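You operate a simulated robot arm through the tools that you are given. There is no shell and no other tool.

Carry out the task below with a simulated robot arm. There is one attempt and no reset: what you move stays moved.

JOB
Throw out the leaking orange can and clean the rail under it.
Fine: the can in the OIL holder over the spares drawer goes into the WASTE bin first; wet the orange pad in the cleaner pot, wipe the stain off, lay the pad on the mat and shut the drawer. Set down upright: orange pad. What is to be rubbed or washed off counts as gone when no trace of it is left.

It is judged by the outcome, as a careful person would: the job done as asked, and still so three seconds after it is handed in. It fails if anything else is knocked over, pushed out of place, dropped, spilled or broken.

ROBOT AND FRAMES
A 6-joint arm with a two-finger parallel gripper, fixed in place. Base frame: the origin is on the floor under the middle of its stand, x ahead of it, y to its left, z up; the work surface is at about z = 600. Lengths are in mm, angles in degrees, forces in N, time in s.
With the tool pointing down near the work surface it reaches from about 120 to 600 mm from the base axis. Its first joint turns from -66.0 to 66.0 degrees. Payload 2.7 kg.
The tool frame sits at the grasp point between the pads (the TCP): z along the fingers, y along the line on which they close. The tips reach 23 mm beyond it. Largest opening 94 mm; finger width 38, thickness 10; the body of the gripper, 54 by 96 mm, starts 39 mm behind the TCP.
Orientation is that of the tool frame in the base frame, as a unit quaternion [x, y, z, w]. With the fingers straight down and closing along the base's y, the tool's x points along the base's -x, its y along +y and its z along -z.

CONTROLS
- The arm moves only by the tool apply_moves. Its arguments are lists of equal length, an entry for each row: "dr": the turn, a rotation vector about the tool's x, y, z in degrees, a list of three; "delta_pos": the shift along the tool's x, y, z in mm, a list of three; "jaw": the gripper command, from -1 (fully open) to 1 (shut), values between in proportion. In form: {"dr": [[wx, wy, wz], ...], "delta_pos": [[dx, dy, dz], ...], "jaw": [jaw, ...]}. A call has 1 to 20 rows; each row is the pose to reach, as a shift and turn from the pose commanded when the call began, along the tool's axes at that moment. A row lasts 0.2 s, in which the tool goes at most 50 mm and 8.6 degrees; a call with a longer step from one row to the next is refused whole, and so is a gripper value outside its range. Where a pose cannot be reached the arm comes as near as it can. A force on the tool above 40 N (or 10 N above the force at the start of the call, whichever is more), or a blocked arm, ends the call early, and 0.2 s more pass. Each finger travels about 45 mm/s and halts on what it meets, pressing with about 23 N; the grip force reading is that of the motor and also rises with nothing between the fingers. The clock runs only during rows and for 0.2 s after the last one: add rows that repeat a pose to give the fingers time. It gives the time, the measured TCP pose, the force on the tool (base axes), the opening and the grip force at its end, in the units of the frame above (readings bear some noise), with the torque about the TCP (base axes, N m) and any sound that the robot's microphone picked up, and new pictures: "views" is both (left out), scene, wrist or none.
- Cameras (640 x 400 px; columns grow to the right, rows downward): "scene" is fixed at [56.1, -418.6, 1403.2]; the picture's right is [0.91, -0.41, 0.00], its down [-0.23, -0.52, -0.82] and it looks along [0.34, 0.75, -0.57] (base axes); focal length 216 px, centre (320, 200). "wrist" rides on the gripper at [86, 16, -74] in the tool frame; the picture's right is [-0.18, 0.98, 0.00], its down [-0.58, -0.11, -0.81] and it looks along [-0.79, -0.15, 0.59] (tool axes); focal length 243 px, centre (320, 200). There is no depth. A picture from a camera that has moved, and an enlarged one, comes with that camera's place and axes in the base frame and with its lens.
- close_up(camera, box): a new picture of the part [left, top, right, bottom] of that camera's present view, enlarged. No time passes.
- finish_job(): hands the job in; it is judged then, once.

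Places have to be worked out from the pictures, the camera data and where the tool is seen. Open the gripper and draw the arm clear of the work before you hand the job in, unless the task says otherwise.

The tools are called after "Request:" as name(argument=value, ...) on one line, values as JSON. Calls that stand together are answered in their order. apply_moves: Moves the arm, as the interface text tells. Its arguments: {"type":"object","properties":{"dr":{"type":"array"},"delta_pos":{"type":"array"},"jaw":{"type":"array"},"views":{"type":"string","enum":["both","scene","wrist","none"]}},"required":["dr","delta_pos","jaw"]} The other tools are called the same way: close_up (camera, box) takes an enlarged picture of a part of a camera's view; finish_job () hands the job in.

At the start:

```text
time: 0.0
tcp_pos: [361.8, 221.6, 1225.6]
tool_rot: [0.0, 1.0, 0.001, 0.0]
contact_force: [-0.4, 0.2, 0.3]
torque: [-0.02, -0.02, -0.03]
gripper_width: 94.2
finger_force: 0.0
```

scene: 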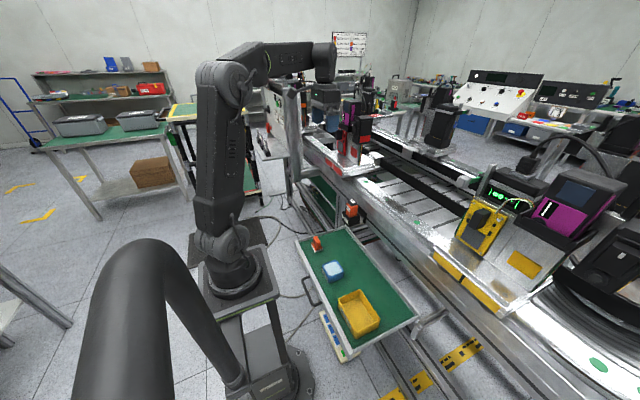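
wrist: 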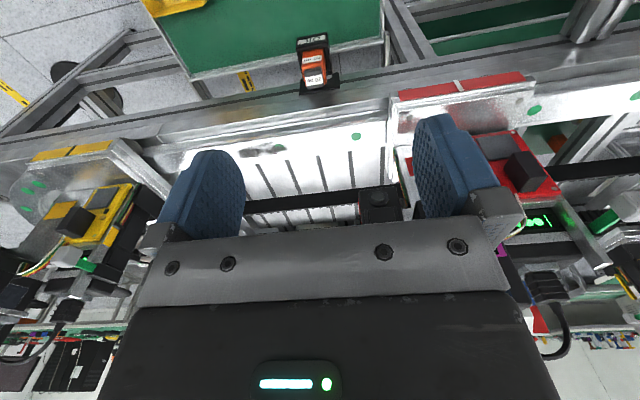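

The scene shows a green work top with a blue pot, a yellow bin and an orange item, plus an orange can on a holder at the rail. I'll enlarge the relevant parts before moving.

Request:
close_up(camera="scene", box=[270, 180, 430, 280])

Request:
close_up(camera="scene", box=[290, 260, 450, 360])

Request:
close_up(camera="wrist", box=[240, 20, 400, 120])

Request:
close_up(camera="wrist", box=[140, 80, 460, 280])

```text
4.00 times, centred on (350, 230) of scene
camera zoom: at [56.1, -418.6, 1403.2], right [0.91, -0.41, 0.0], down [-0.23, -0.52, -0.82], along [0.34, 0.75, -0.57], focal length 862 px, centre (200, 80)
```

zoom: 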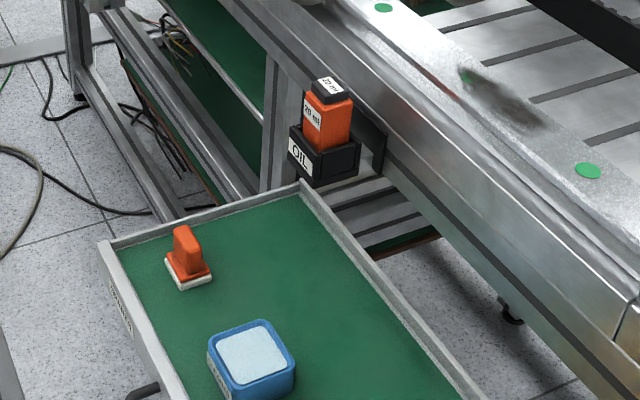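

```text
4.00 times, centred on (370, 310) of scene
camera zoom: at [56.1, -418.6, 1403.2], right [0.91, -0.41, 0.0], down [-0.23, -0.52, -0.82], along [0.34, 0.75, -0.57], focal length 862 px, centre (120, -240)
```

zoom: 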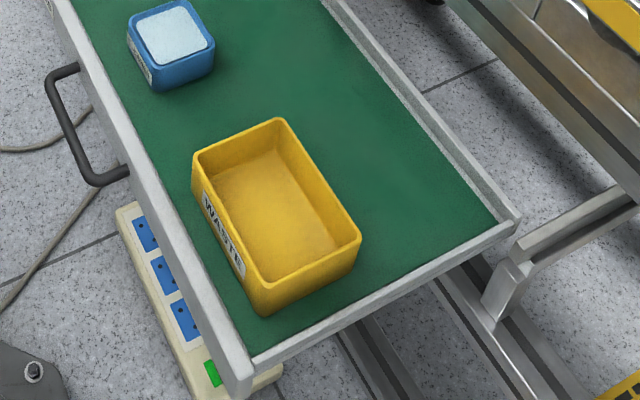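

```text
4.00 times, centred on (320, 70) of wrist
camera zoom: at [273.0, 238.1, 1299.2], right [0.18, 0.98, 0.0], down [0.58, -0.11, 0.81], along [0.79, -0.15, -0.59], focal length 970 px, centre (320, 720)
```

zoom: 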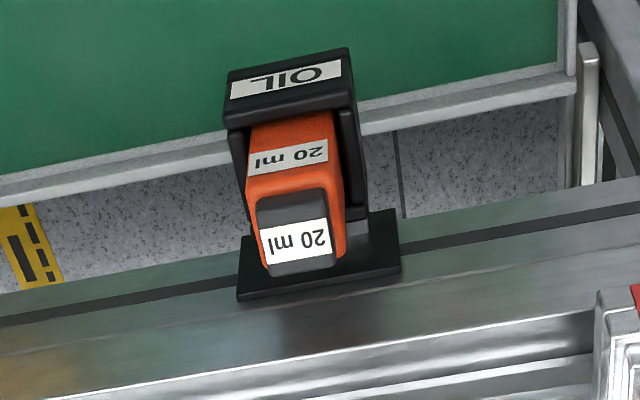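

```text
2.00 times, centred on (300, 180) of wrist
camera zoom: at [273.0, 238.1, 1299.2], right [0.18, 0.98, 0.0], down [0.58, -0.11, 0.81], along [0.79, -0.15, -0.59], focal length 485 px, centre (360, 240)
```

zoom: 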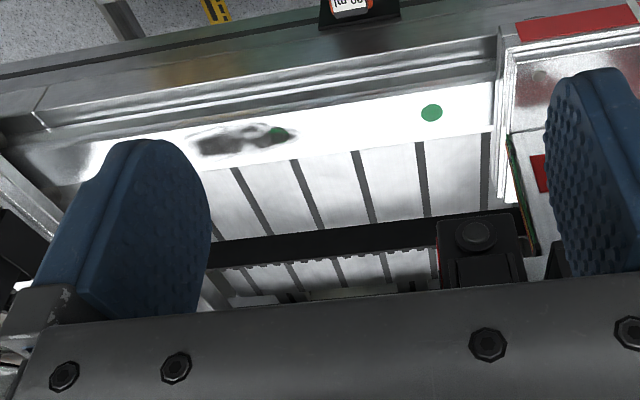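

The pot, bin and pad are on the green drawer, and a dark smear shows on the rail top. I'll enlarge the holder, the stain, the drawer edges and labels more tightly.

Request:
close_up(camera="scene", box=[330, 190, 378, 220])

Request:
close_up(camera="scene", box=[370, 185, 434, 225])

Request:
close_up(camera="scene", box=[290, 230, 354, 270])

Request:
close_up(camera="scene", box=[300, 255, 364, 295])

Request:
close_up(camera="wrist", box=[220, 130, 316, 190])

Request:
close_up(camera="scene", box=[80, 60, 400, 260])

```text
13.33 times, centred on (354, 205) of scene
camera zoom: at [56.1, -418.6, 1403.2], right [0.91, -0.41, 0.0], down [-0.23, -0.52, -0.82], along [0.34, 0.75, -0.57], focal length 2874 px, centre (-133, 133)
```

zoom: 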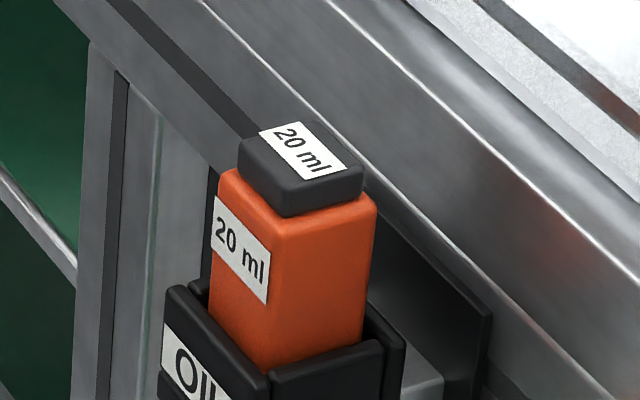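

```text
10.00 times, centred on (402, 205) of scene
camera zoom: at [56.1, -418.6, 1403.2], right [0.91, -0.41, 0.0], down [-0.23, -0.52, -0.82], along [0.34, 0.75, -0.57], focal length 2155 px, centre (-500, 150)
```

zoom: 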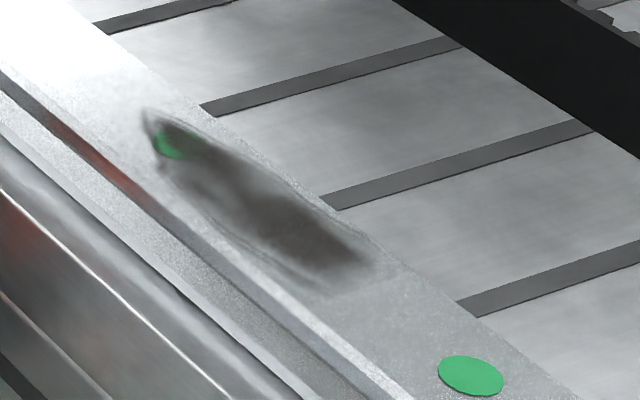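

```text
10.00 times, centred on (322, 250) of scene
camera zoom: at [56.1, -418.6, 1403.2], right [0.91, -0.41, 0.0], down [-0.23, -0.52, -0.82], along [0.34, 0.75, -0.57], focal length 2155 px, centre (300, -300)
```

zoom: 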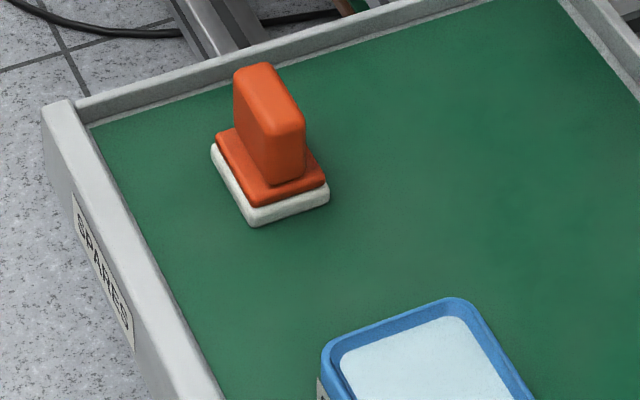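

```text
10.00 times, centred on (332, 275) of scene
camera zoom: at [56.1, -418.6, 1403.2], right [0.91, -0.41, 0.0], down [-0.23, -0.52, -0.82], along [0.34, 0.75, -0.57], focal length 2155 px, centre (200, -550)
```

zoom: 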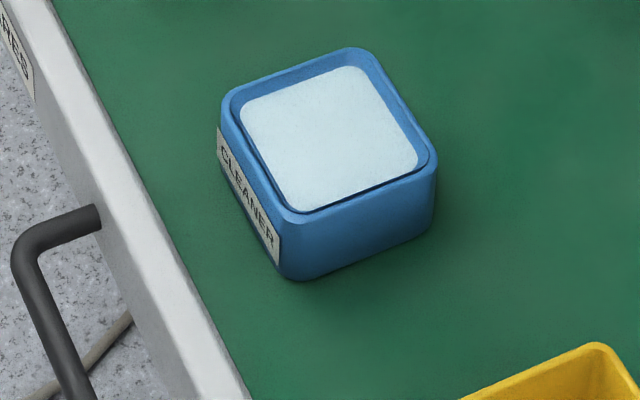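

```text
6.67 times, centred on (268, 160) of wrist
camera zoom: at [273.0, 238.1, 1299.2], right [0.18, 0.98, 0.0], down [0.58, -0.11, 0.81], along [0.79, -0.15, -0.59], focal length 1618 px, centre (667, 467)
```

zoom: 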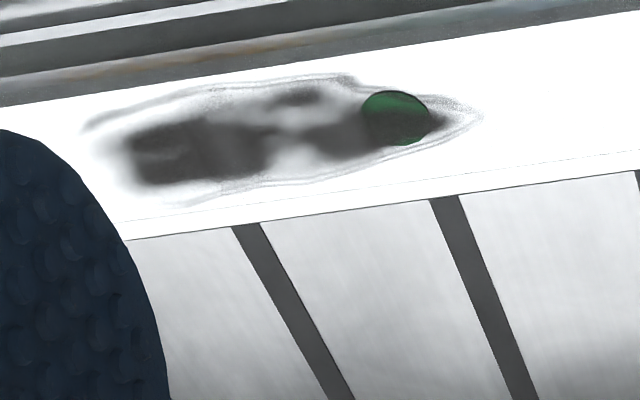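

```text
2.00 times, centred on (240, 160) of scene
camera zoom: at [56.1, -418.6, 1403.2], right [0.91, -0.41, 0.0], down [-0.23, -0.52, -0.82], along [0.34, 0.75, -0.57], focal length 431 px, centre (480, 280)
```

zoom: 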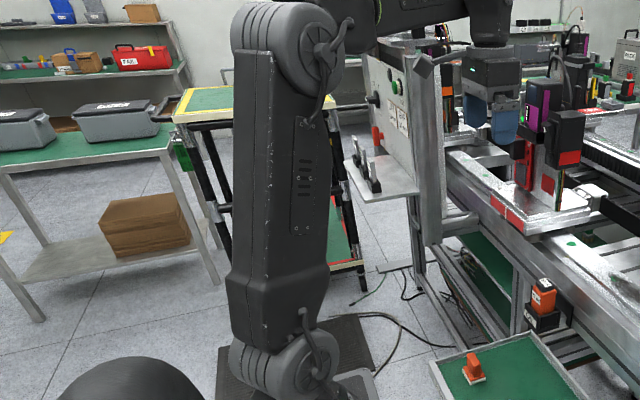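

The drawer is labelled SPARES with a green mat inside, the pot is labelled CLEANER, the bin WASTE, and the stain sits at about (580, 57, 929) on the rail top. The can top is at about (474, 189, 890). I'll move to a viewpoint in front of and above the can.

Request:
apply_moves(dr=[[0, 0, 0], [0, 0, 0], [0, 0, 0], [0, 0, 0], [0, 0, 0], [0, 0, 0]], delta_pos=[[-10, -6, 40], [-20, -12, 80], [-30, -18, 120], [-40, -24, 160], [-50, -30, 200], [-58, -32, 226]], jaw=[-1, -1, -1, -1, -1, -1], views="both")

```text
time: 1.4
tcp_pos: [417.5, 189.9, 997.9]
tool_rot: [0.0, 1.0, 0.0, 0.0]
contact_force: [0.1, -0.3, -0.1]
torque: [-0.01, 0.04, 0.03]
gripper_width: 94.4
finger_force: 0.0
camera wrist: at [330.4, 205.6, 1072.1], right [0.18, 0.98, 0.0], down [0.58, -0.11, 0.81], along [0.79, -0.15, -0.59], focal length 243 px, centre (320, 200)
```

scene: 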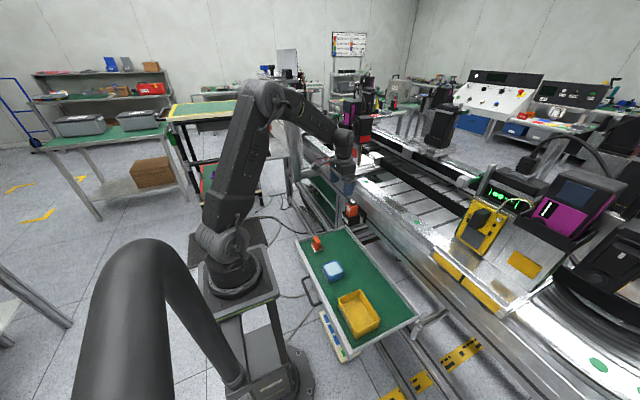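
wrist: 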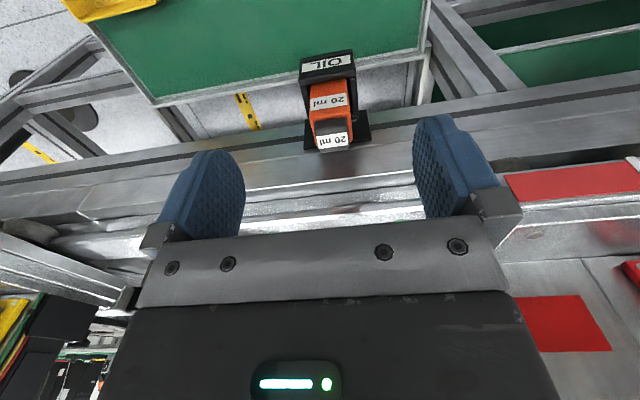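

Request:
close_up(camera="wrist", box=[272, 40, 400, 120])

Request:
close_up(camera="wrist", box=[240, 90, 432, 210])

Request:
close_up(camera="wrist", box=[60, 0, 252, 120])

```text
5.00 times, centred on (336, 80) of wrist
camera zoom: at [330.4, 205.6, 1072.1], right [0.18, 0.98, 0.0], down [0.58, -0.11, 0.81], along [0.79, -0.15, -0.59], focal length 1213 px, centre (240, 800)
```

zoom: 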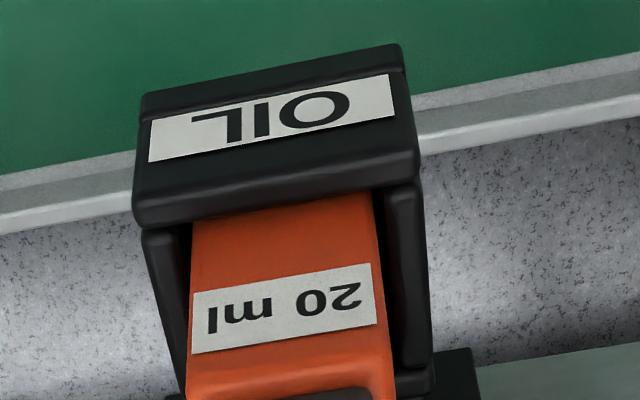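

```text
3.33 times, centred on (336, 150) of wrist
camera zoom: at [330.4, 205.6, 1072.1], right [0.18, 0.98, 0.0], down [0.58, -0.11, 0.81], along [0.79, -0.15, -0.59], focal length 809 px, centre (267, 367)
```

zoom: 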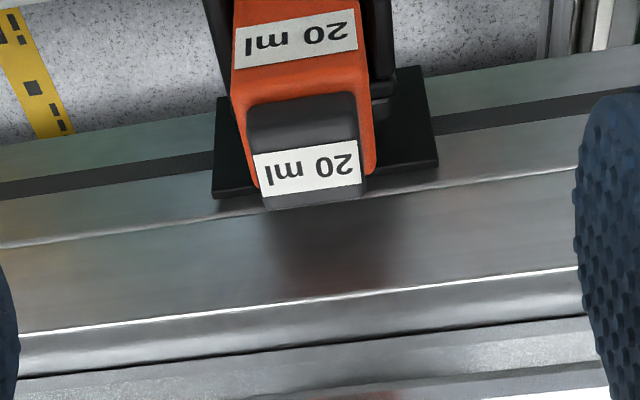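

```text
3.33 times, centred on (156, 60) of wrist
camera zoom: at [330.4, 205.6, 1072.1], right [0.18, 0.98, 0.0], down [0.58, -0.11, 0.81], along [0.79, -0.15, -0.59], focal length 809 px, centre (867, 667)
```

zoom: 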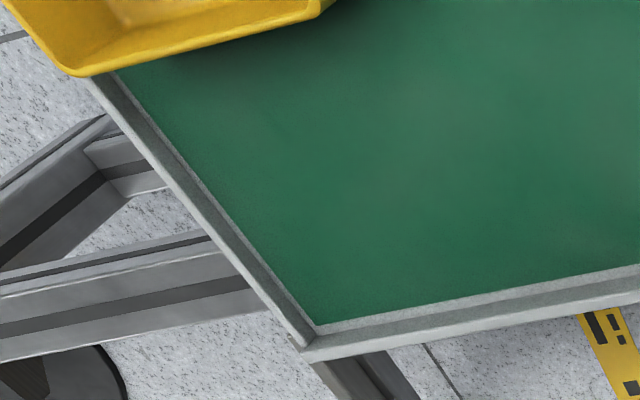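

The can is roughly at (475, 188) with its cap top near z 893. I'll zoom in more on the can and holder from both cameras to pin down edges before descending.

Request:
close_up(camera="wrist", box=[296, 105, 376, 155])

Request:
close_up(camera="scene", box=[336, 195, 384, 225])

Request:
close_up(camera="wrist", box=[292, 45, 372, 95])

```text
8.00 times, centred on (336, 130) of wrist
camera zoom: at [330.4, 205.6, 1072.1], right [0.18, 0.98, 0.0], down [0.58, -0.11, 0.81], along [0.79, -0.15, -0.59], focal length 1941 px, centre (192, 760)
```

zoom: 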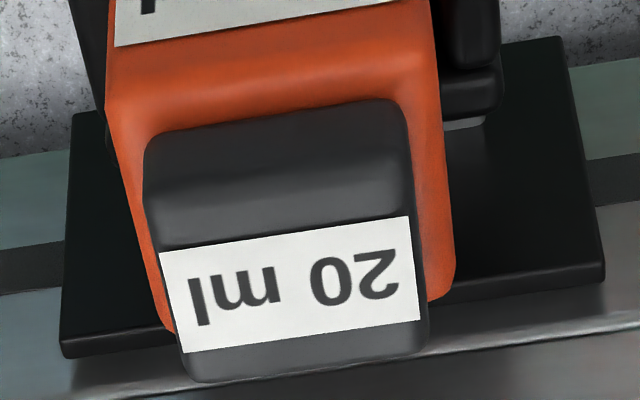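

```text
13.33 times, centred on (360, 210) of scene
camera zoom: at [56.1, -418.6, 1403.2], right [0.91, -0.41, 0.0], down [-0.23, -0.52, -0.82], along [0.34, 0.75, -0.57], focal length 2874 px, centre (-213, 67)
```

zoom: 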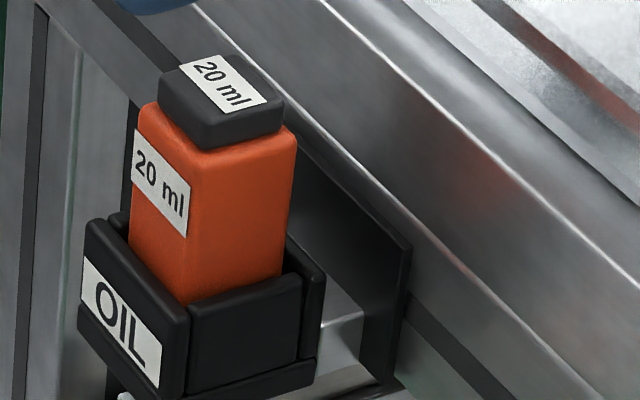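

```text
8.00 times, centred on (332, 70) of wrist
camera zoom: at [330.4, 205.6, 1072.1], right [0.18, 0.98, 0.0], down [0.58, -0.11, 0.81], along [0.79, -0.15, -0.59], focal length 1941 px, centre (224, 1240)
```

zoom: 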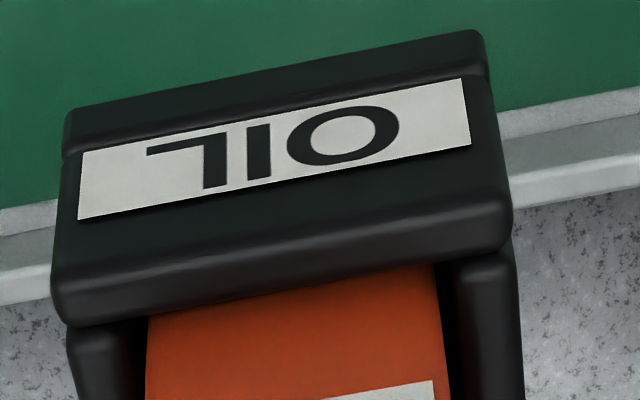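

The can body is about 36 mm square, centred near (476, 190), its sides clear of the holder between z 830 and 883. I'll go above it, slightly on the robot side so the gripper body stays off the rail, and check the alignment.

Request:
apply_moves(dr=[[0, 0, 0], [0, 0, 0], [0, 0, 0], [0, 0, 0]], delta_pos=[[-20, 0, 20], [-40, 0, 40], [-51, 0, 66], [-51, 0, 66]], jaw=[-1, -1, -1, -1], views="both")

```text
time: 2.4
tcp_pos: [469.9, 189.1, 933.7]
tool_rot: [0.0, 1.0, 0.001, 0.0]
contact_force: [0.6, -0.7, -1.0]
torque: [0.03, -0.01, -0.01]
gripper_width: 94.0
finger_force: 0.1
camera wrist: at [382.0, 205.9, 1007.5], right [0.18, 0.98, 0.0], down [0.58, -0.11, 0.81], along [0.79, -0.15, -0.59], focal length 243 px, centre (320, 200)
```

scene: 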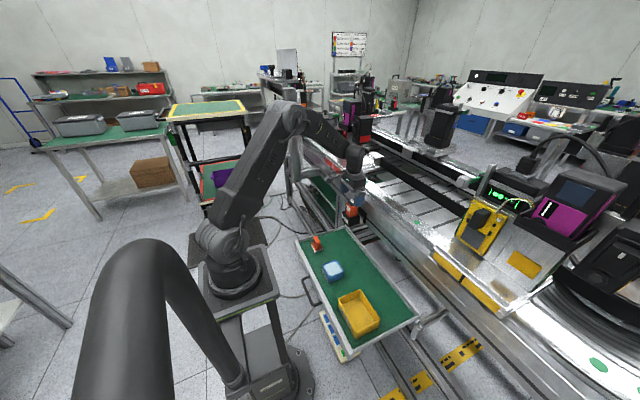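
wrist: 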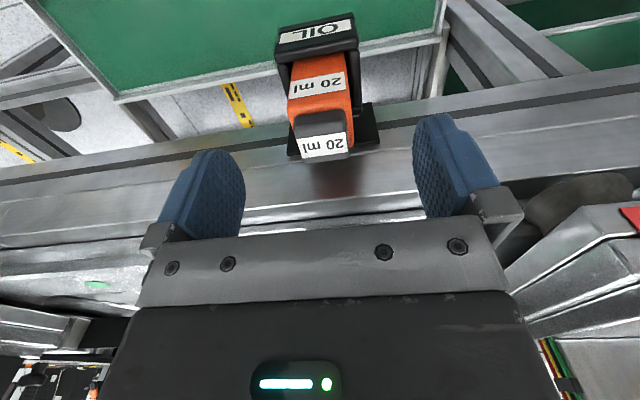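

The can sits midway between the open fingers. I'll check the clearance to the rail with close-ups before descending.

Request:
close_up(camera="scene", box=[320, 160, 400, 210])

Request:
close_up(camera="wrist", box=[200, 80, 456, 240])

```text
8.00 times, centred on (360, 185) of scene
camera zoom: at [56.1, -418.6, 1403.2], right [0.91, -0.41, 0.0], down [-0.23, -0.52, -0.82], along [0.34, 0.75, -0.57], focal length 1724 px, centre (0, 320)
```

zoom: 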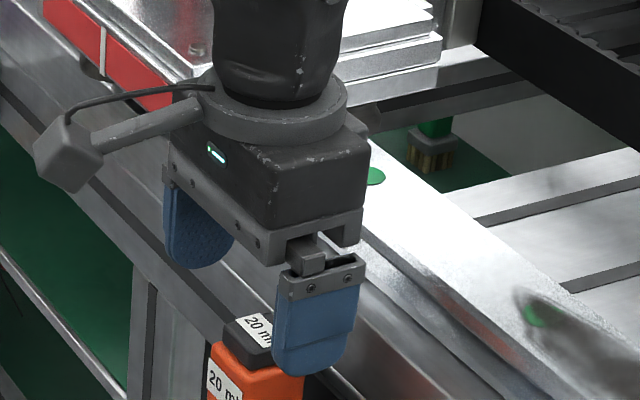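

```text
2.50 times, centred on (328, 160) of wrist
camera zoom: at [382.0, 205.9, 1007.5], right [0.18, 0.98, 0.0], down [0.58, -0.11, 0.81], along [0.79, -0.15, -0.59], focal length 606 px, centre (300, 300)
```

zoom: 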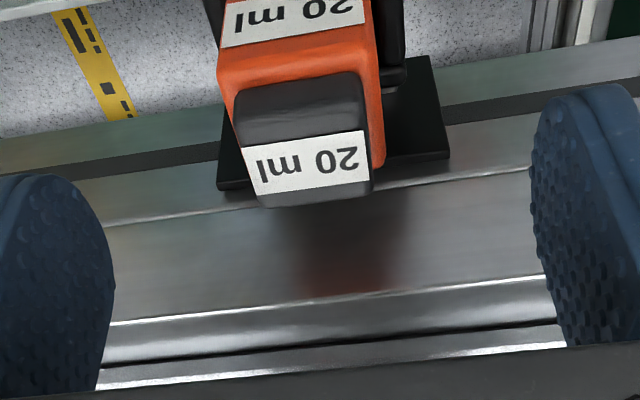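

The holder back plate works out at x≈526, so the gripper body (to about 501) clears the rail. I'll descend to z≈862 with the fingers around the can and close.

Request:
apply_moves(dr=[[0, 0, 0], [0, 0, 0], [0, 0, 0], [0, 0, 0], [0, 0, 0], [0, 0, 0], [0, 0, 0], [0, 0, 0], [0, 0, 0], [0, 0, 0], [0, 0, 0], [0, 0, 0]], delta_pos=[[-4, 0, 15], [-4, 0, 30], [-4, 0, 45], [-4, 0, 60], [-4, 0, 68], [-4, 0, 71], [-4, 0, 71], [-4, 0, 71], [-4, 0, 71], [-4, 0, 71], [-4, 0, 71], [-4, 0, 71]], jaw=[-1, -1, -1, -1, -1, -1, 1, 1, 1, 1, 1, 1], views="both")

```text
time: 5.0
tcp_pos: [474.8, 189.6, 861.7]
tool_rot: [0.0, 1.0, 0.0, -0.001]
contact_force: [0.0, 0.1, 0.3]
torque: [0.04, -0.01, -0.02]
gripper_width: 37.6
finger_force: 23.0
camera wrist: at [385.8, 205.4, 935.4], right [0.18, 0.98, 0.0], down [0.58, -0.11, 0.81], along [0.79, -0.15, -0.59], focal length 243 px, centre (320, 200)
```

scene: 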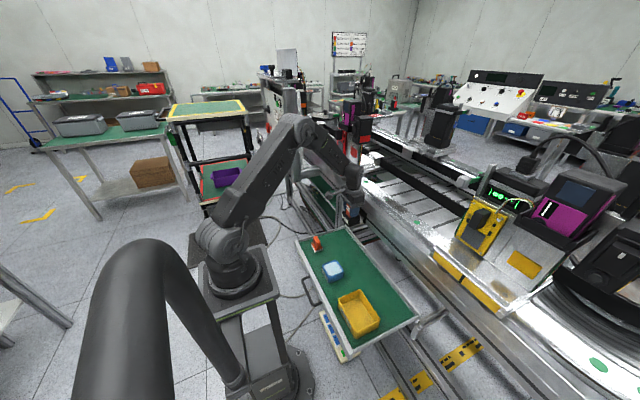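
wrist: 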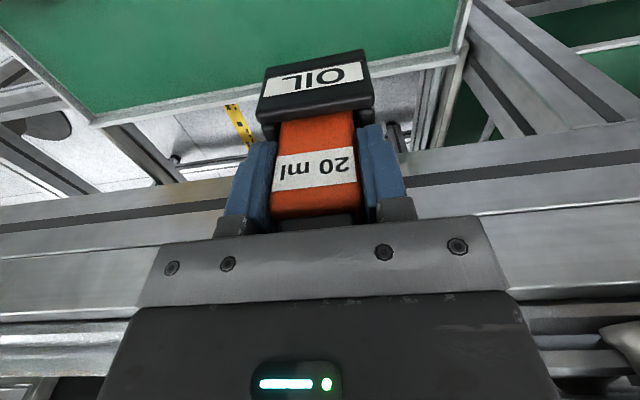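

The fingers halted at 37.6 mm with 23 N on the can. I'll lift straight up out of the holder.

Request:
apply_moves(dr=[[0, 0, 0], [0, 0, 0], [0, 0, 0], [0, 0, 0], [0, 0, 0], [0, 0, 0], [0, 0, 0]], delta_pos=[[0, 0, -8], [0, 0, -20], [0, 0, -36], [0, 0, -54], [0, 0, -72], [0, 0, -90], [0, 0, -100]], jaw=[1, 1, 1, 1, 1, 1, 1], views="both")

```text
time: 6.6
tcp_pos: [473.3, 190.5, 963.4]
tool_rot: [-0.001, 1.0, 0.0, 0.0]
contact_force: [0.4, 0.5, -1.3]
torque: [0.0, -0.01, 0.02]
gripper_width: 37.8
finger_force: 22.5
camera wrist: at [385.3, 206.8, 1037.7], right [0.18, 0.98, 0.0], down [0.58, -0.11, 0.81], along [0.79, -0.15, -0.59], focal length 243 px, centre (320, 200)
```

scene: 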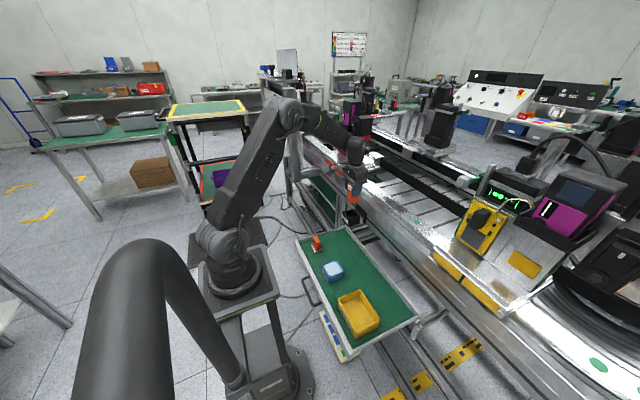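
wrist: 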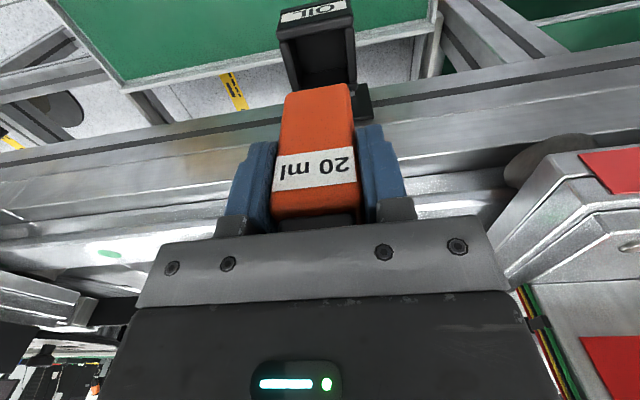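

The can is out of the holder and hanging straight. I'll measure how far it extends below the fingers.

Request:
close_up(camera="scene", box=[324, 165, 388, 205])

Request:
close_up(camera="scene", box=[328, 190, 376, 220])

Request:
close_up(camera="wrist", box=[240, 60, 400, 160])

```text
10.00 times, centred on (356, 185) of scene
camera zoom: at [56.1, -418.6, 1403.2], right [0.91, -0.41, 0.0], down [-0.23, -0.52, -0.82], along [0.34, 0.75, -0.57], focal length 2155 px, centre (-40, 350)
```

zoom: 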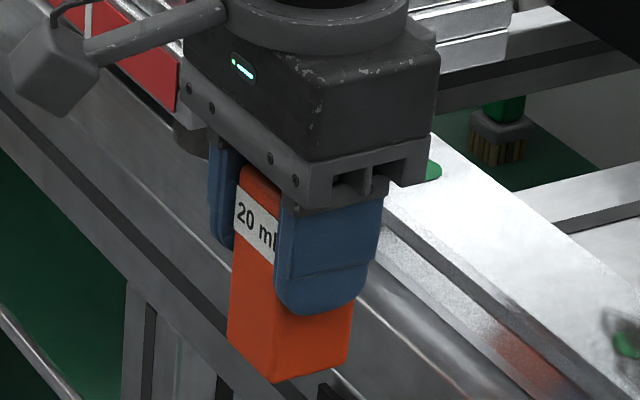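

```text
13.33 times, centred on (352, 205) of scene
camera zoom: at [56.1, -418.6, 1403.2], right [0.91, -0.41, 0.0], down [-0.23, -0.52, -0.82], along [0.34, 0.75, -0.57], focal length 2874 px, centre (-107, 133)
```

zoom: 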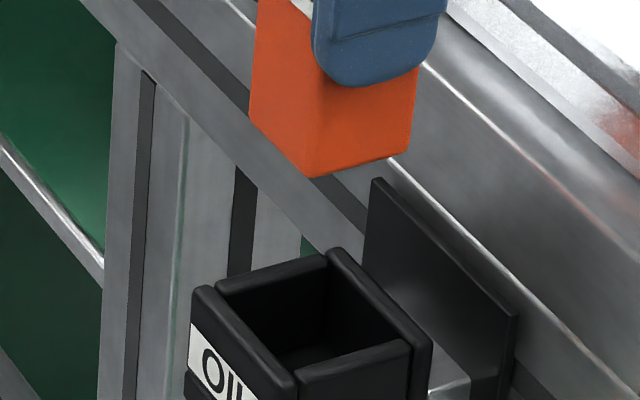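

```text
4.00 times, centred on (320, 110) of wrist
camera zoom: at [385.3, 206.8, 1037.7], right [0.18, 0.98, 0.0], down [0.58, -0.11, 0.81], along [0.79, -0.15, -0.59], focal length 970 px, centre (320, 560)
```

zoom: 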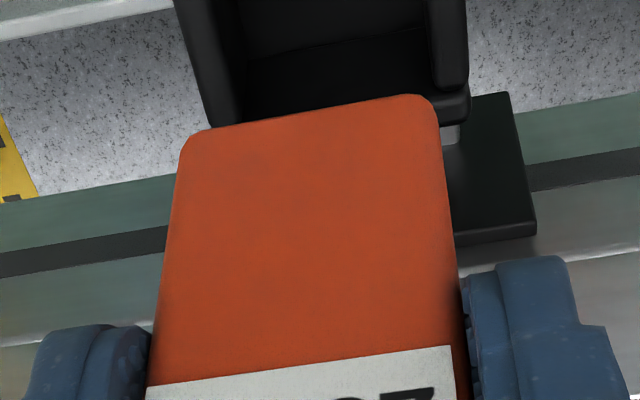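

The can's bottom is about 58 mm below the TCP, upright in the grip. I'll carry it over the WASTE bin (centre about (342, -107)) at z≈790 and look from there.

Request:
apply_moves(dr=[[0, 0, 0], [0, 0, 0], [0, 0, 0], [0, 0, 0], [0, 0, 0], [0, 0, 0], [0, 0, 0], [0, 0, 0], [0, 0, 0], [0, 0, 0], [0, 0, 0], [0, 0, 0], [0, 0, 0], [0, 0, 0], [0, 0, 0]], delta_pos=[[5, -10, 0], [15, -33, 10], [26, -58, 25], [37, -83, 40], [48, -108, 55], [59, -133, 70], [70, -158, 85], [81, -183, 100], [92, -208, 115], [103, -233, 130], [114, -258, 145], [123, -280, 160], [129, -292, 170], [131, -297, 173], [131, -297, 173]], jaw=[1, 1, 1, 1, 1, 1, 1, 1, 1, 1, 1, 1, 1, 1, 1], views="both")

```text
time: 9.8
tcp_pos: [343.0, -107.1, 789.7]
tool_rot: [0.001, 1.0, 0.0, 0.0]
contact_force: [-0.1, -0.5, -0.9]
torque: [0.02, 0.03, 0.03]
gripper_width: 38.0
finger_force: 23.0
camera wrist: at [254.6, -90.3, 863.2], right [0.18, 0.98, 0.0], down [0.58, -0.11, 0.81], along [0.79, -0.15, -0.59], focal length 243 px, centre (320, 200)
```

scene: 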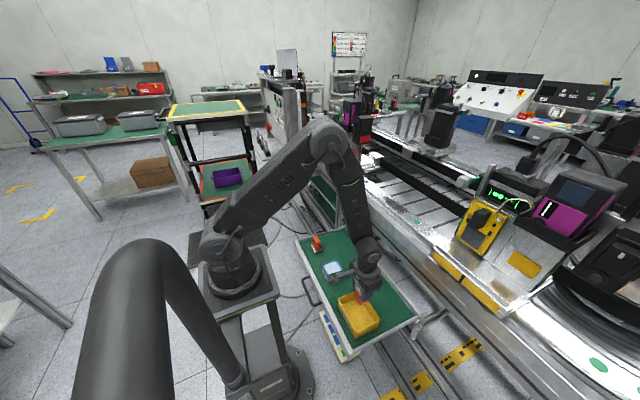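
wrist: 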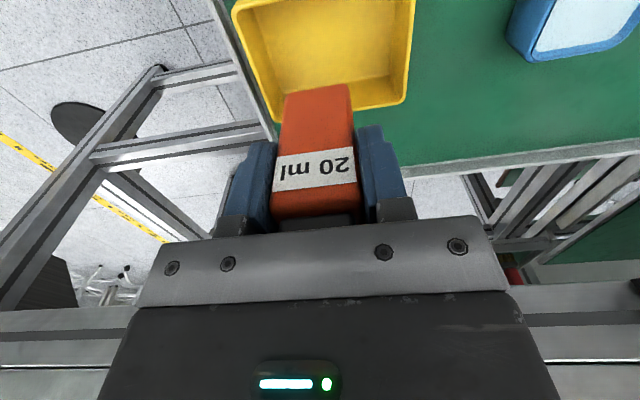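

The bin is right below, with the pot at the upper right of the wrist view. I'll zoom in on both cameras to fix the bin's corners and floor.

Request:
close_up(camera="wrist", box=[210, 0, 434, 140])

Request:
close_up(camera="scene", box=[324, 265, 404, 345])

Request:
close_up(camera="wrist", box=[480, 0, 640, 100])

```text
2.86 times, centred on (322, 70) of wrist
camera zoom: at [254.6, -90.3, 863.2], right [0.18, 0.98, 0.0], down [0.58, -0.11, 0.81], along [0.79, -0.15, -0.59], focal length 693 px, centre (314, 571)
```

zoom: 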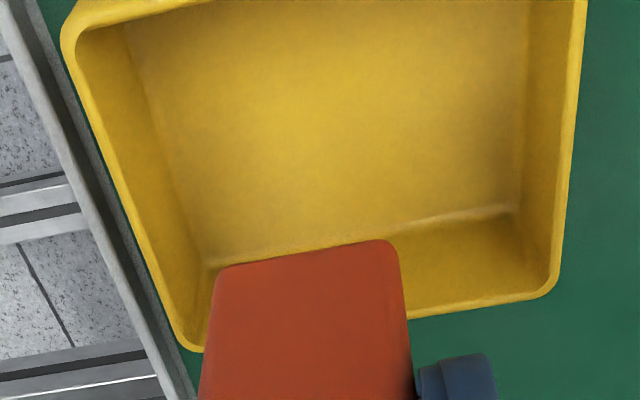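

```text
5.00 times, centred on (364, 305) of scene
camera zoom: at [56.1, -418.6, 1403.2], right [0.91, -0.41, 0.0], down [-0.23, -0.52, -0.82], along [0.34, 0.75, -0.57], focal length 1078 px, centre (100, -325)
```

zoom: 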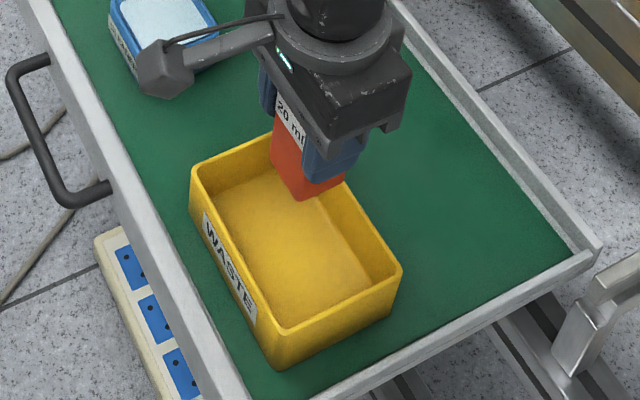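

```text
4.00 times, centred on (560, 50) of wrist
camera zoom: at [254.6, -90.3, 863.2], right [0.18, 0.98, 0.0], down [0.58, -0.11, 0.81], along [0.79, -0.15, -0.59], focal length 970 px, centre (-640, 800)
```

zoom: 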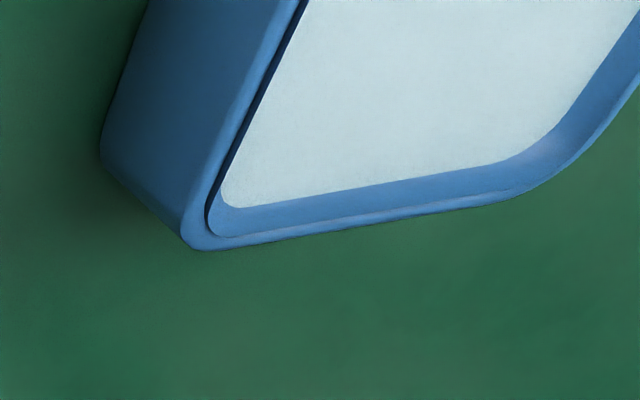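

Triangulated, the bin spans x 300–398, y −162 to −38, with its rim at z≈652. I'll centre the can over it and lower until it's just above the floor.

Request:
apply_moves(dr=[[0, 0, 0], [0, 0, 0], [0, 0, 0], [0, 0, 0], [0, 0, 0], [0, 0, 0], [0, 0, 0], [0, 0, 0]], delta_pos=[[-4, 7, 15], [-4, 7, 35], [-4, 7, 55], [-4, 7, 75], [-4, 7, 92], [-4, 7, 105], [-4, 7, 113], [-4, 7, 115]], jaw=[1, 1, 1, 1, 1, 1, 1, 1], views="both")

```text
time: 11.6
tcp_pos: [346.8, -99.8, 674.9]
tool_rot: [0.0, 1.0, 0.0, 0.0]
contact_force: [-0.4, -0.2, -1.0]
torque: [-0.01, 0.02, 0.02]
gripper_width: 37.8
finger_force: 22.9
camera wrist: at [259.2, -83.9, 747.7], right [0.18, 0.98, 0.0], down [0.58, -0.11, 0.81], along [0.79, -0.15, -0.59], focal length 243 px, centre (320, 200)
```

scene: 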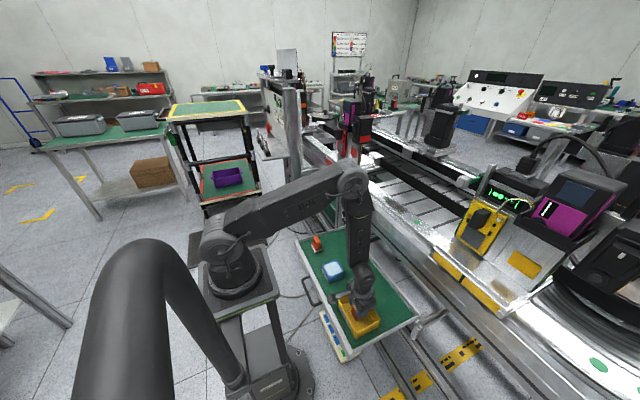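
wrist: 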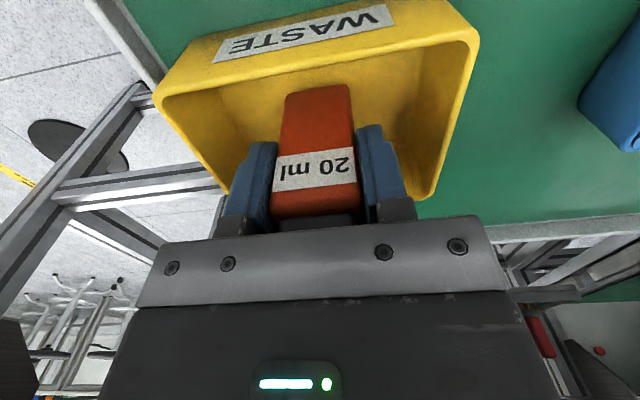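

The can is inside the bin walls with clear room around it. I'll lower in small steps to feel for the floor.

Request:
apply_moves(dr=[[0, 0, 0], [0, 0, 0], [0, 0, 0], [0, 0, 0], [0, 0, 0]], delta_pos=[[0, 0, 2], [0, 0, 4], [0, 0, 6], [0, 0, 7], [0, 0, 7]], jaw=[1, 1, 1, 1, 1], views="none")

```text
time: 12.8
tcp_pos: [346.8, -100.6, 667.3]
tool_rot: [0.0, 1.0, 0.0, 0.0]
contact_force: [-0.2, -0.1, -1.0]
torque: [0.02, 0.01, 0.0]
gripper_width: 37.7
finger_force: 22.7
```

No contact yet at z 667. I'll continue down in small increments.

Request:
apply_moves(dr=[[0, 0, 0], [0, 0, 0], [0, 0, 0], [0, 0, 0]], delta_pos=[[0, 0, 1], [0, 0, 2], [0, 0, 3], [0, 0, 3]], jaw=[1, 1, 1, 1], views="none")

```text
time: 13.8
tcp_pos: [347.5, -100.0, 665.0]
tool_rot: [0.0, 1.0, 0.0, 0.001]
contact_force: [-0.7, -1.3, 18.4]
torque: [-0.05, 0.15, 0.0]
gripper_width: 37.9
finger_force: 22.9
```

Contact at TCP z≈665 (18 N up), so the can stands on the bin floor. I'll relieve 1 mm, open the fingers partway, and rise.

Request:
apply_moves(dr=[[0, 0, 0], [0, 0, 0], [0, 0, 0], [0, 0, 0], [0, 0, 0], [0, 0, 0]], delta_pos=[[0, 0, -1], [0, 0, -1], [0, 0, -1], [0, 0, -1], [0, 0, -1], [0, 0, -1]], jaw=[1, 0.1, 0, -0.2, -0.3, -0.3], views="both")

```text
time: 15.2
tcp_pos: [346.9, -99.3, 665.3]
tool_rot: [0.0, 1.0, 0.0, 0.001]
contact_force: [0.1, -1.1, 0.7]
torque: [0.02, 0.01, 0.01]
gripper_width: 61.0
finger_force: 0.1
camera wrist: at [259.1, -84.8, 739.4], right [0.18, 0.98, 0.0], down [0.58, -0.11, 0.81], along [0.79, -0.15, -0.59], focal length 243 px, centre (320, 200)
```

scene: 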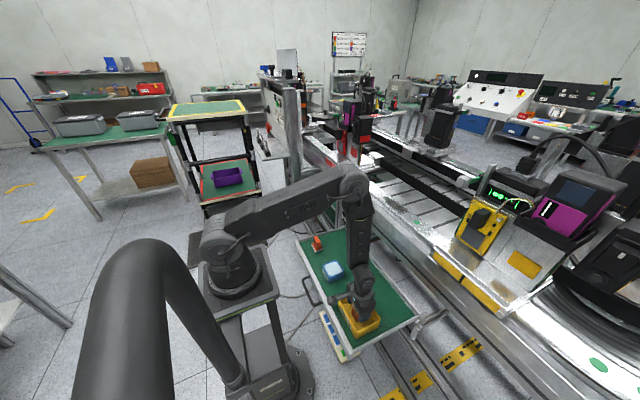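
wrist: 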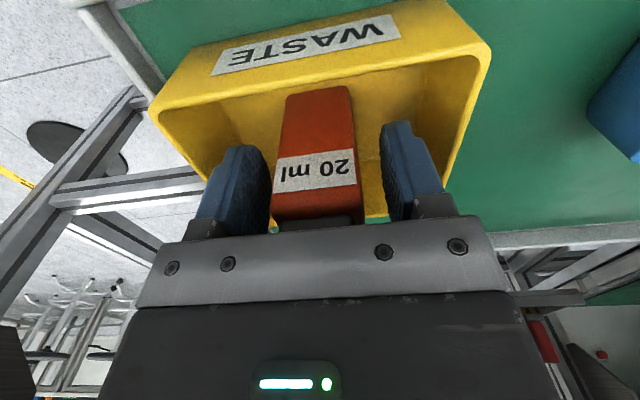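

The can stands free in the bin and the fingers are clear on both sides. I'll rise straight up and verify.

Request:
apply_moves(dr=[[0, 0, 0], [0, 0, 0], [0, 0, 0], [0, 0, 0], [0, 0, 0], [0, 0, 0], [0, 0, 0], [0, 0, 0]], delta_pos=[[0, 0, -6], [0, 0, -16], [0, 0, -32], [0, 0, -52], [0, 0, -76], [0, 0, -100], [0, 0, -120], [0, 0, -134]], jaw=[-0.3, -0.3, -0.3, -0.3, -0.3, -0.3, -0.3, -0.3], views="both")

```text
time: 17.0
tcp_pos: [350.5, -101.6, 800.0]
tool_rot: [0.001, 1.0, 0.0, 0.0]
contact_force: [0.1, 0.2, 0.2]
torque: [0.01, 0.0, -0.03]
gripper_width: 61.0
finger_force: 0.1
camera wrist: at [261.6, -85.7, 874.0], right [0.18, 0.98, 0.0], down [0.58, -0.11, 0.81], along [0.79, -0.15, -0.59], focal length 243 px, centre (320, 200)
```

scene: 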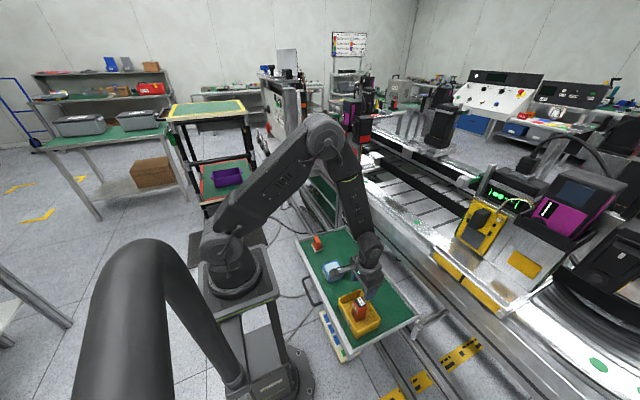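
wrist: 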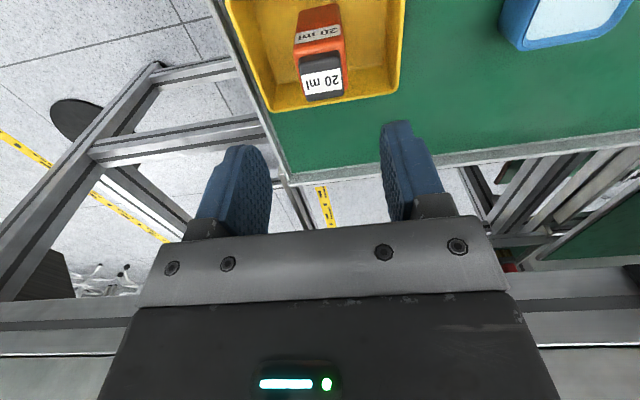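

The can stands in the WASTE bin. Next I'll move over toward the orange pad at about (346, 261) for a measuring look.

Request:
apply_moves(dr=[[0, 0, 0], [0, 0, 0], [0, 0, 0], [0, 0, 0], [0, 0, 0], [0, 0, 0], [0, 0, 0], [0, 0, 0], [0, 0, 0], [0, 0, 0], [0, 0, 0], [0, 0, 0]], delta_pos=[[4, 20, -3], [8, 50, -6], [12, 80, -9], [16, 110, -12], [20, 140, -15], [25, 170, -18], [30, 200, -21], [35, 230, -24], [40, 260, -27], [45, 290, -30], [47, 315, -30], [47, 330, -30]], jaw=[-0.3, -0.3, -0.3, -0.3, -0.3, -0.3, -0.3, -0.3, -0.3, -0.3, -0.3, -0.3], views="both")

```text
time: 19.6
tcp_pos: [297.7, 228.9, 831.1]
tool_rot: [0.0, 1.0, 0.0, 0.0]
contact_force: [-0.2, -0.3, -0.3]
torque: [0.01, -0.04, 0.03]
gripper_width: 61.2
finger_force: 0.1
camera wrist: at [209.4, 245.8, 904.1], right [0.18, 0.98, 0.0], down [0.58, -0.11, 0.81], along [0.79, -0.15, -0.59], focal length 243 px, centre (320, 200)
```

scene: 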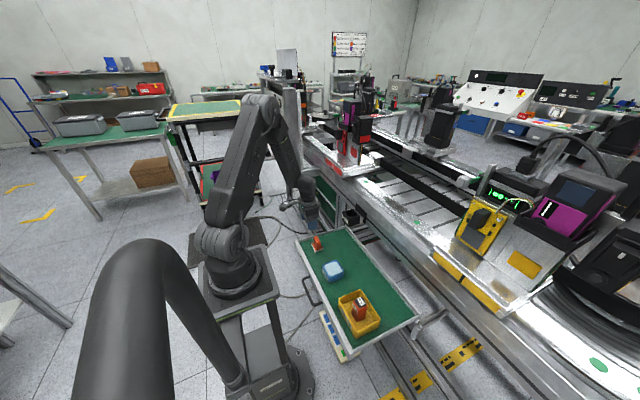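
wrist: 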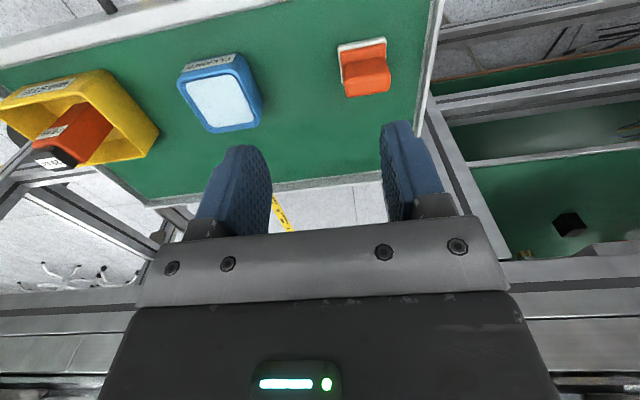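

Both the pad and the pot are visible together here. I'll zoom on each to triangulate them, and on the drawer's ends.

Request:
close_up(camera="wrist", box=[324, 20, 420, 110])

Request:
close_up(camera="wrist", box=[165, 40, 277, 140])

Request:
close_up(camera="scene", box=[296, 225, 344, 255])

Request:
close_up(camera="scene", box=[310, 250, 358, 290])

Request:
close_up(camera="wrist", box=[400, 0, 640, 150])

```text
4.44 times, centred on (372, 65) of wrist
camera zoom: at [209.4, 245.8, 904.1], right [0.18, 0.98, 0.0], down [0.58, -0.11, 0.81], along [0.79, -0.15, -0.59], focal length 1078 px, centre (89, 800)
```

zoom: 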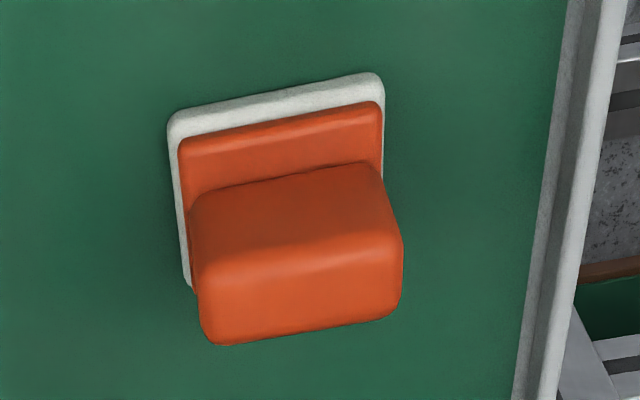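

```text
4.00 times, centred on (221, 90) of wrist
camera zoom: at [209.4, 245.8, 904.1], right [0.18, 0.98, 0.0], down [0.58, -0.11, 0.81], along [0.79, -0.15, -0.59], focal length 970 px, centre (716, 640)
```

zoom: 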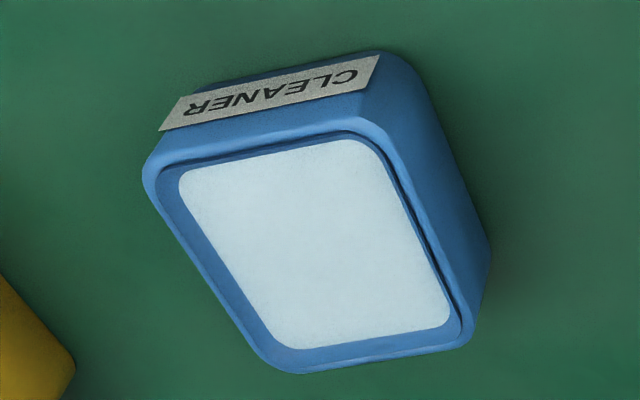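

```text
13.33 times, centred on (320, 240) of scene
camera zoom: at [56.1, -418.6, 1403.2], right [0.91, -0.41, 0.0], down [-0.23, -0.52, -0.82], along [0.34, 0.75, -0.57], focal length 2874 px, centre (320, -333)
```

zoom: 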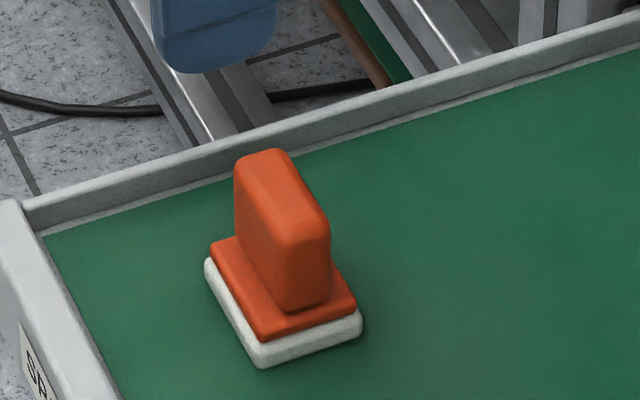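

```text
10.00 times, centred on (334, 270) of scene
camera zoom: at [56.1, -418.6, 1403.2], right [0.91, -0.41, 0.0], down [-0.23, -0.52, -0.82], along [0.34, 0.75, -0.57], focal length 2155 px, centre (180, -500)
```

zoom: 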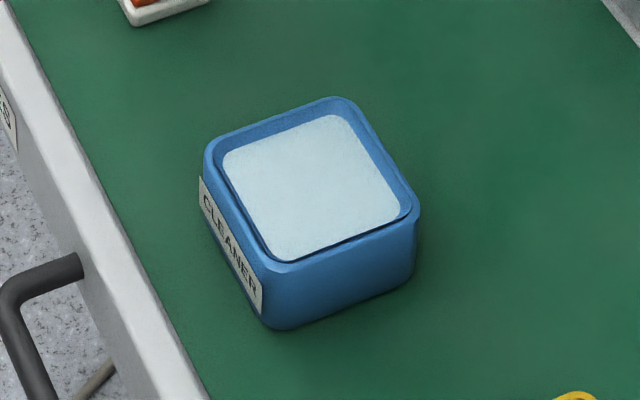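

```text
2.67 times, centred on (520, 75) of wrist
camera zoom: at [209.4, 245.8, 904.1], right [0.18, 0.98, 0.0], down [0.58, -0.11, 0.81], along [0.79, -0.15, -0.59], focal length 647 px, centre (-213, 533)
```

zoom: 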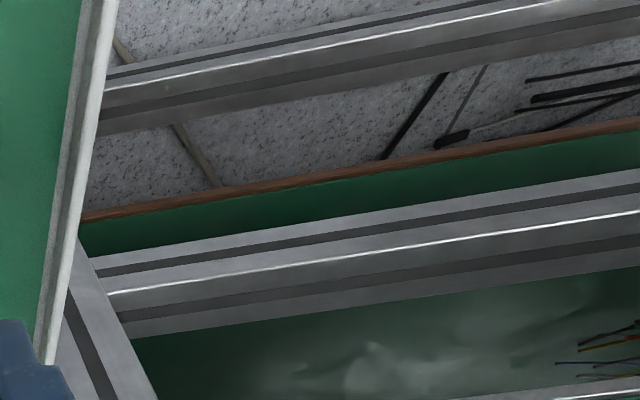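

The pad (about 44 × 50 mm, handle thin in x, top z≈656) is centred near (350, 270), and the pot near (351, 101) with its rim at z≈641. To grip the handle across its thin side I'll turn the tool 90° about its axis while moving above the pad.

Request:
apply_moves(dr=[[0, 0, -8.2], [0, 0, -16.4], [0, 0, -24.6], [0, 0, -32.8], [0, 0, -41], [0, 0, -49.2], [0, 0, -57.4], [0, 0, -65.6], [0, 0, -73.8], [0, 0, -82], [0, 0, -90], [0, 0, -90], [0, 0, -90]], delta_pos=[[-5, 4, 5], [-10, 8, 10], [-15, 12, 18], [-20, 16, 26], [-25, 20, 34], [-30, 24, 42], [-35, 28, 50], [-40, 32, 58], [-45, 36, 66], [-50, 40, 71], [-52, 41, 71], [-52, 41, 71], [-52, 41, 71]], jaw=[-0.3, -0.3, -0.3, -0.3, -0.3, -0.3, -0.3, -0.3, -0.3, -0.3, -0.3, -0.3, -0.3], views="both")

```text
time: 22.4
tcp_pos: [352.1, 270.8, 758.8]
tool_rot: [0.708, -0.706, 0.0, 0.0]
contact_force: [0.6, 0.4, -0.1]
torque: [-0.01, 0.01, -0.01]
gripper_width: 61.0
finger_force: 0.0
camera wrist: at [335.1, 184.0, 832.9], right [-0.98, 0.18, 0.0], down [0.11, 0.58, 0.81], along [0.15, 0.79, -0.59], focal length 243 px, centre (320, 200)
```

scene: 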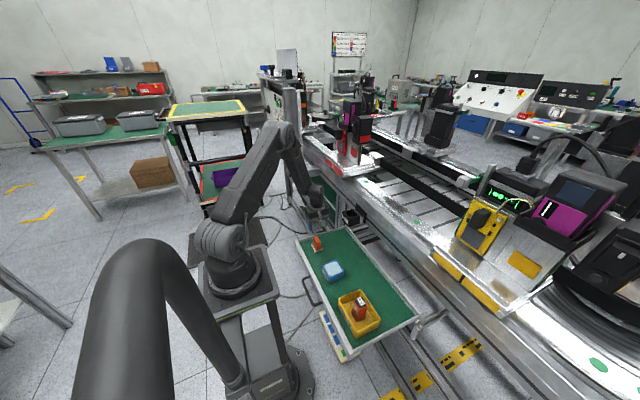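
wrist: 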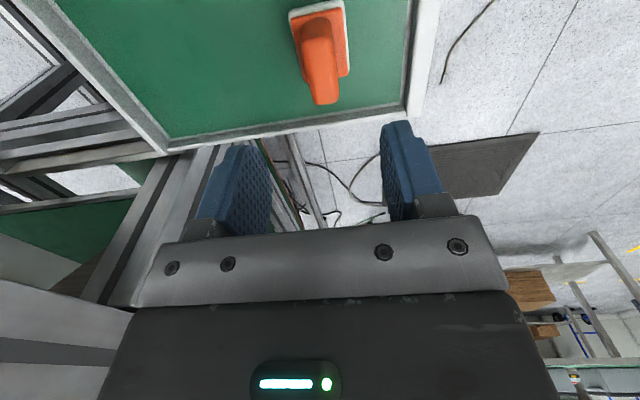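

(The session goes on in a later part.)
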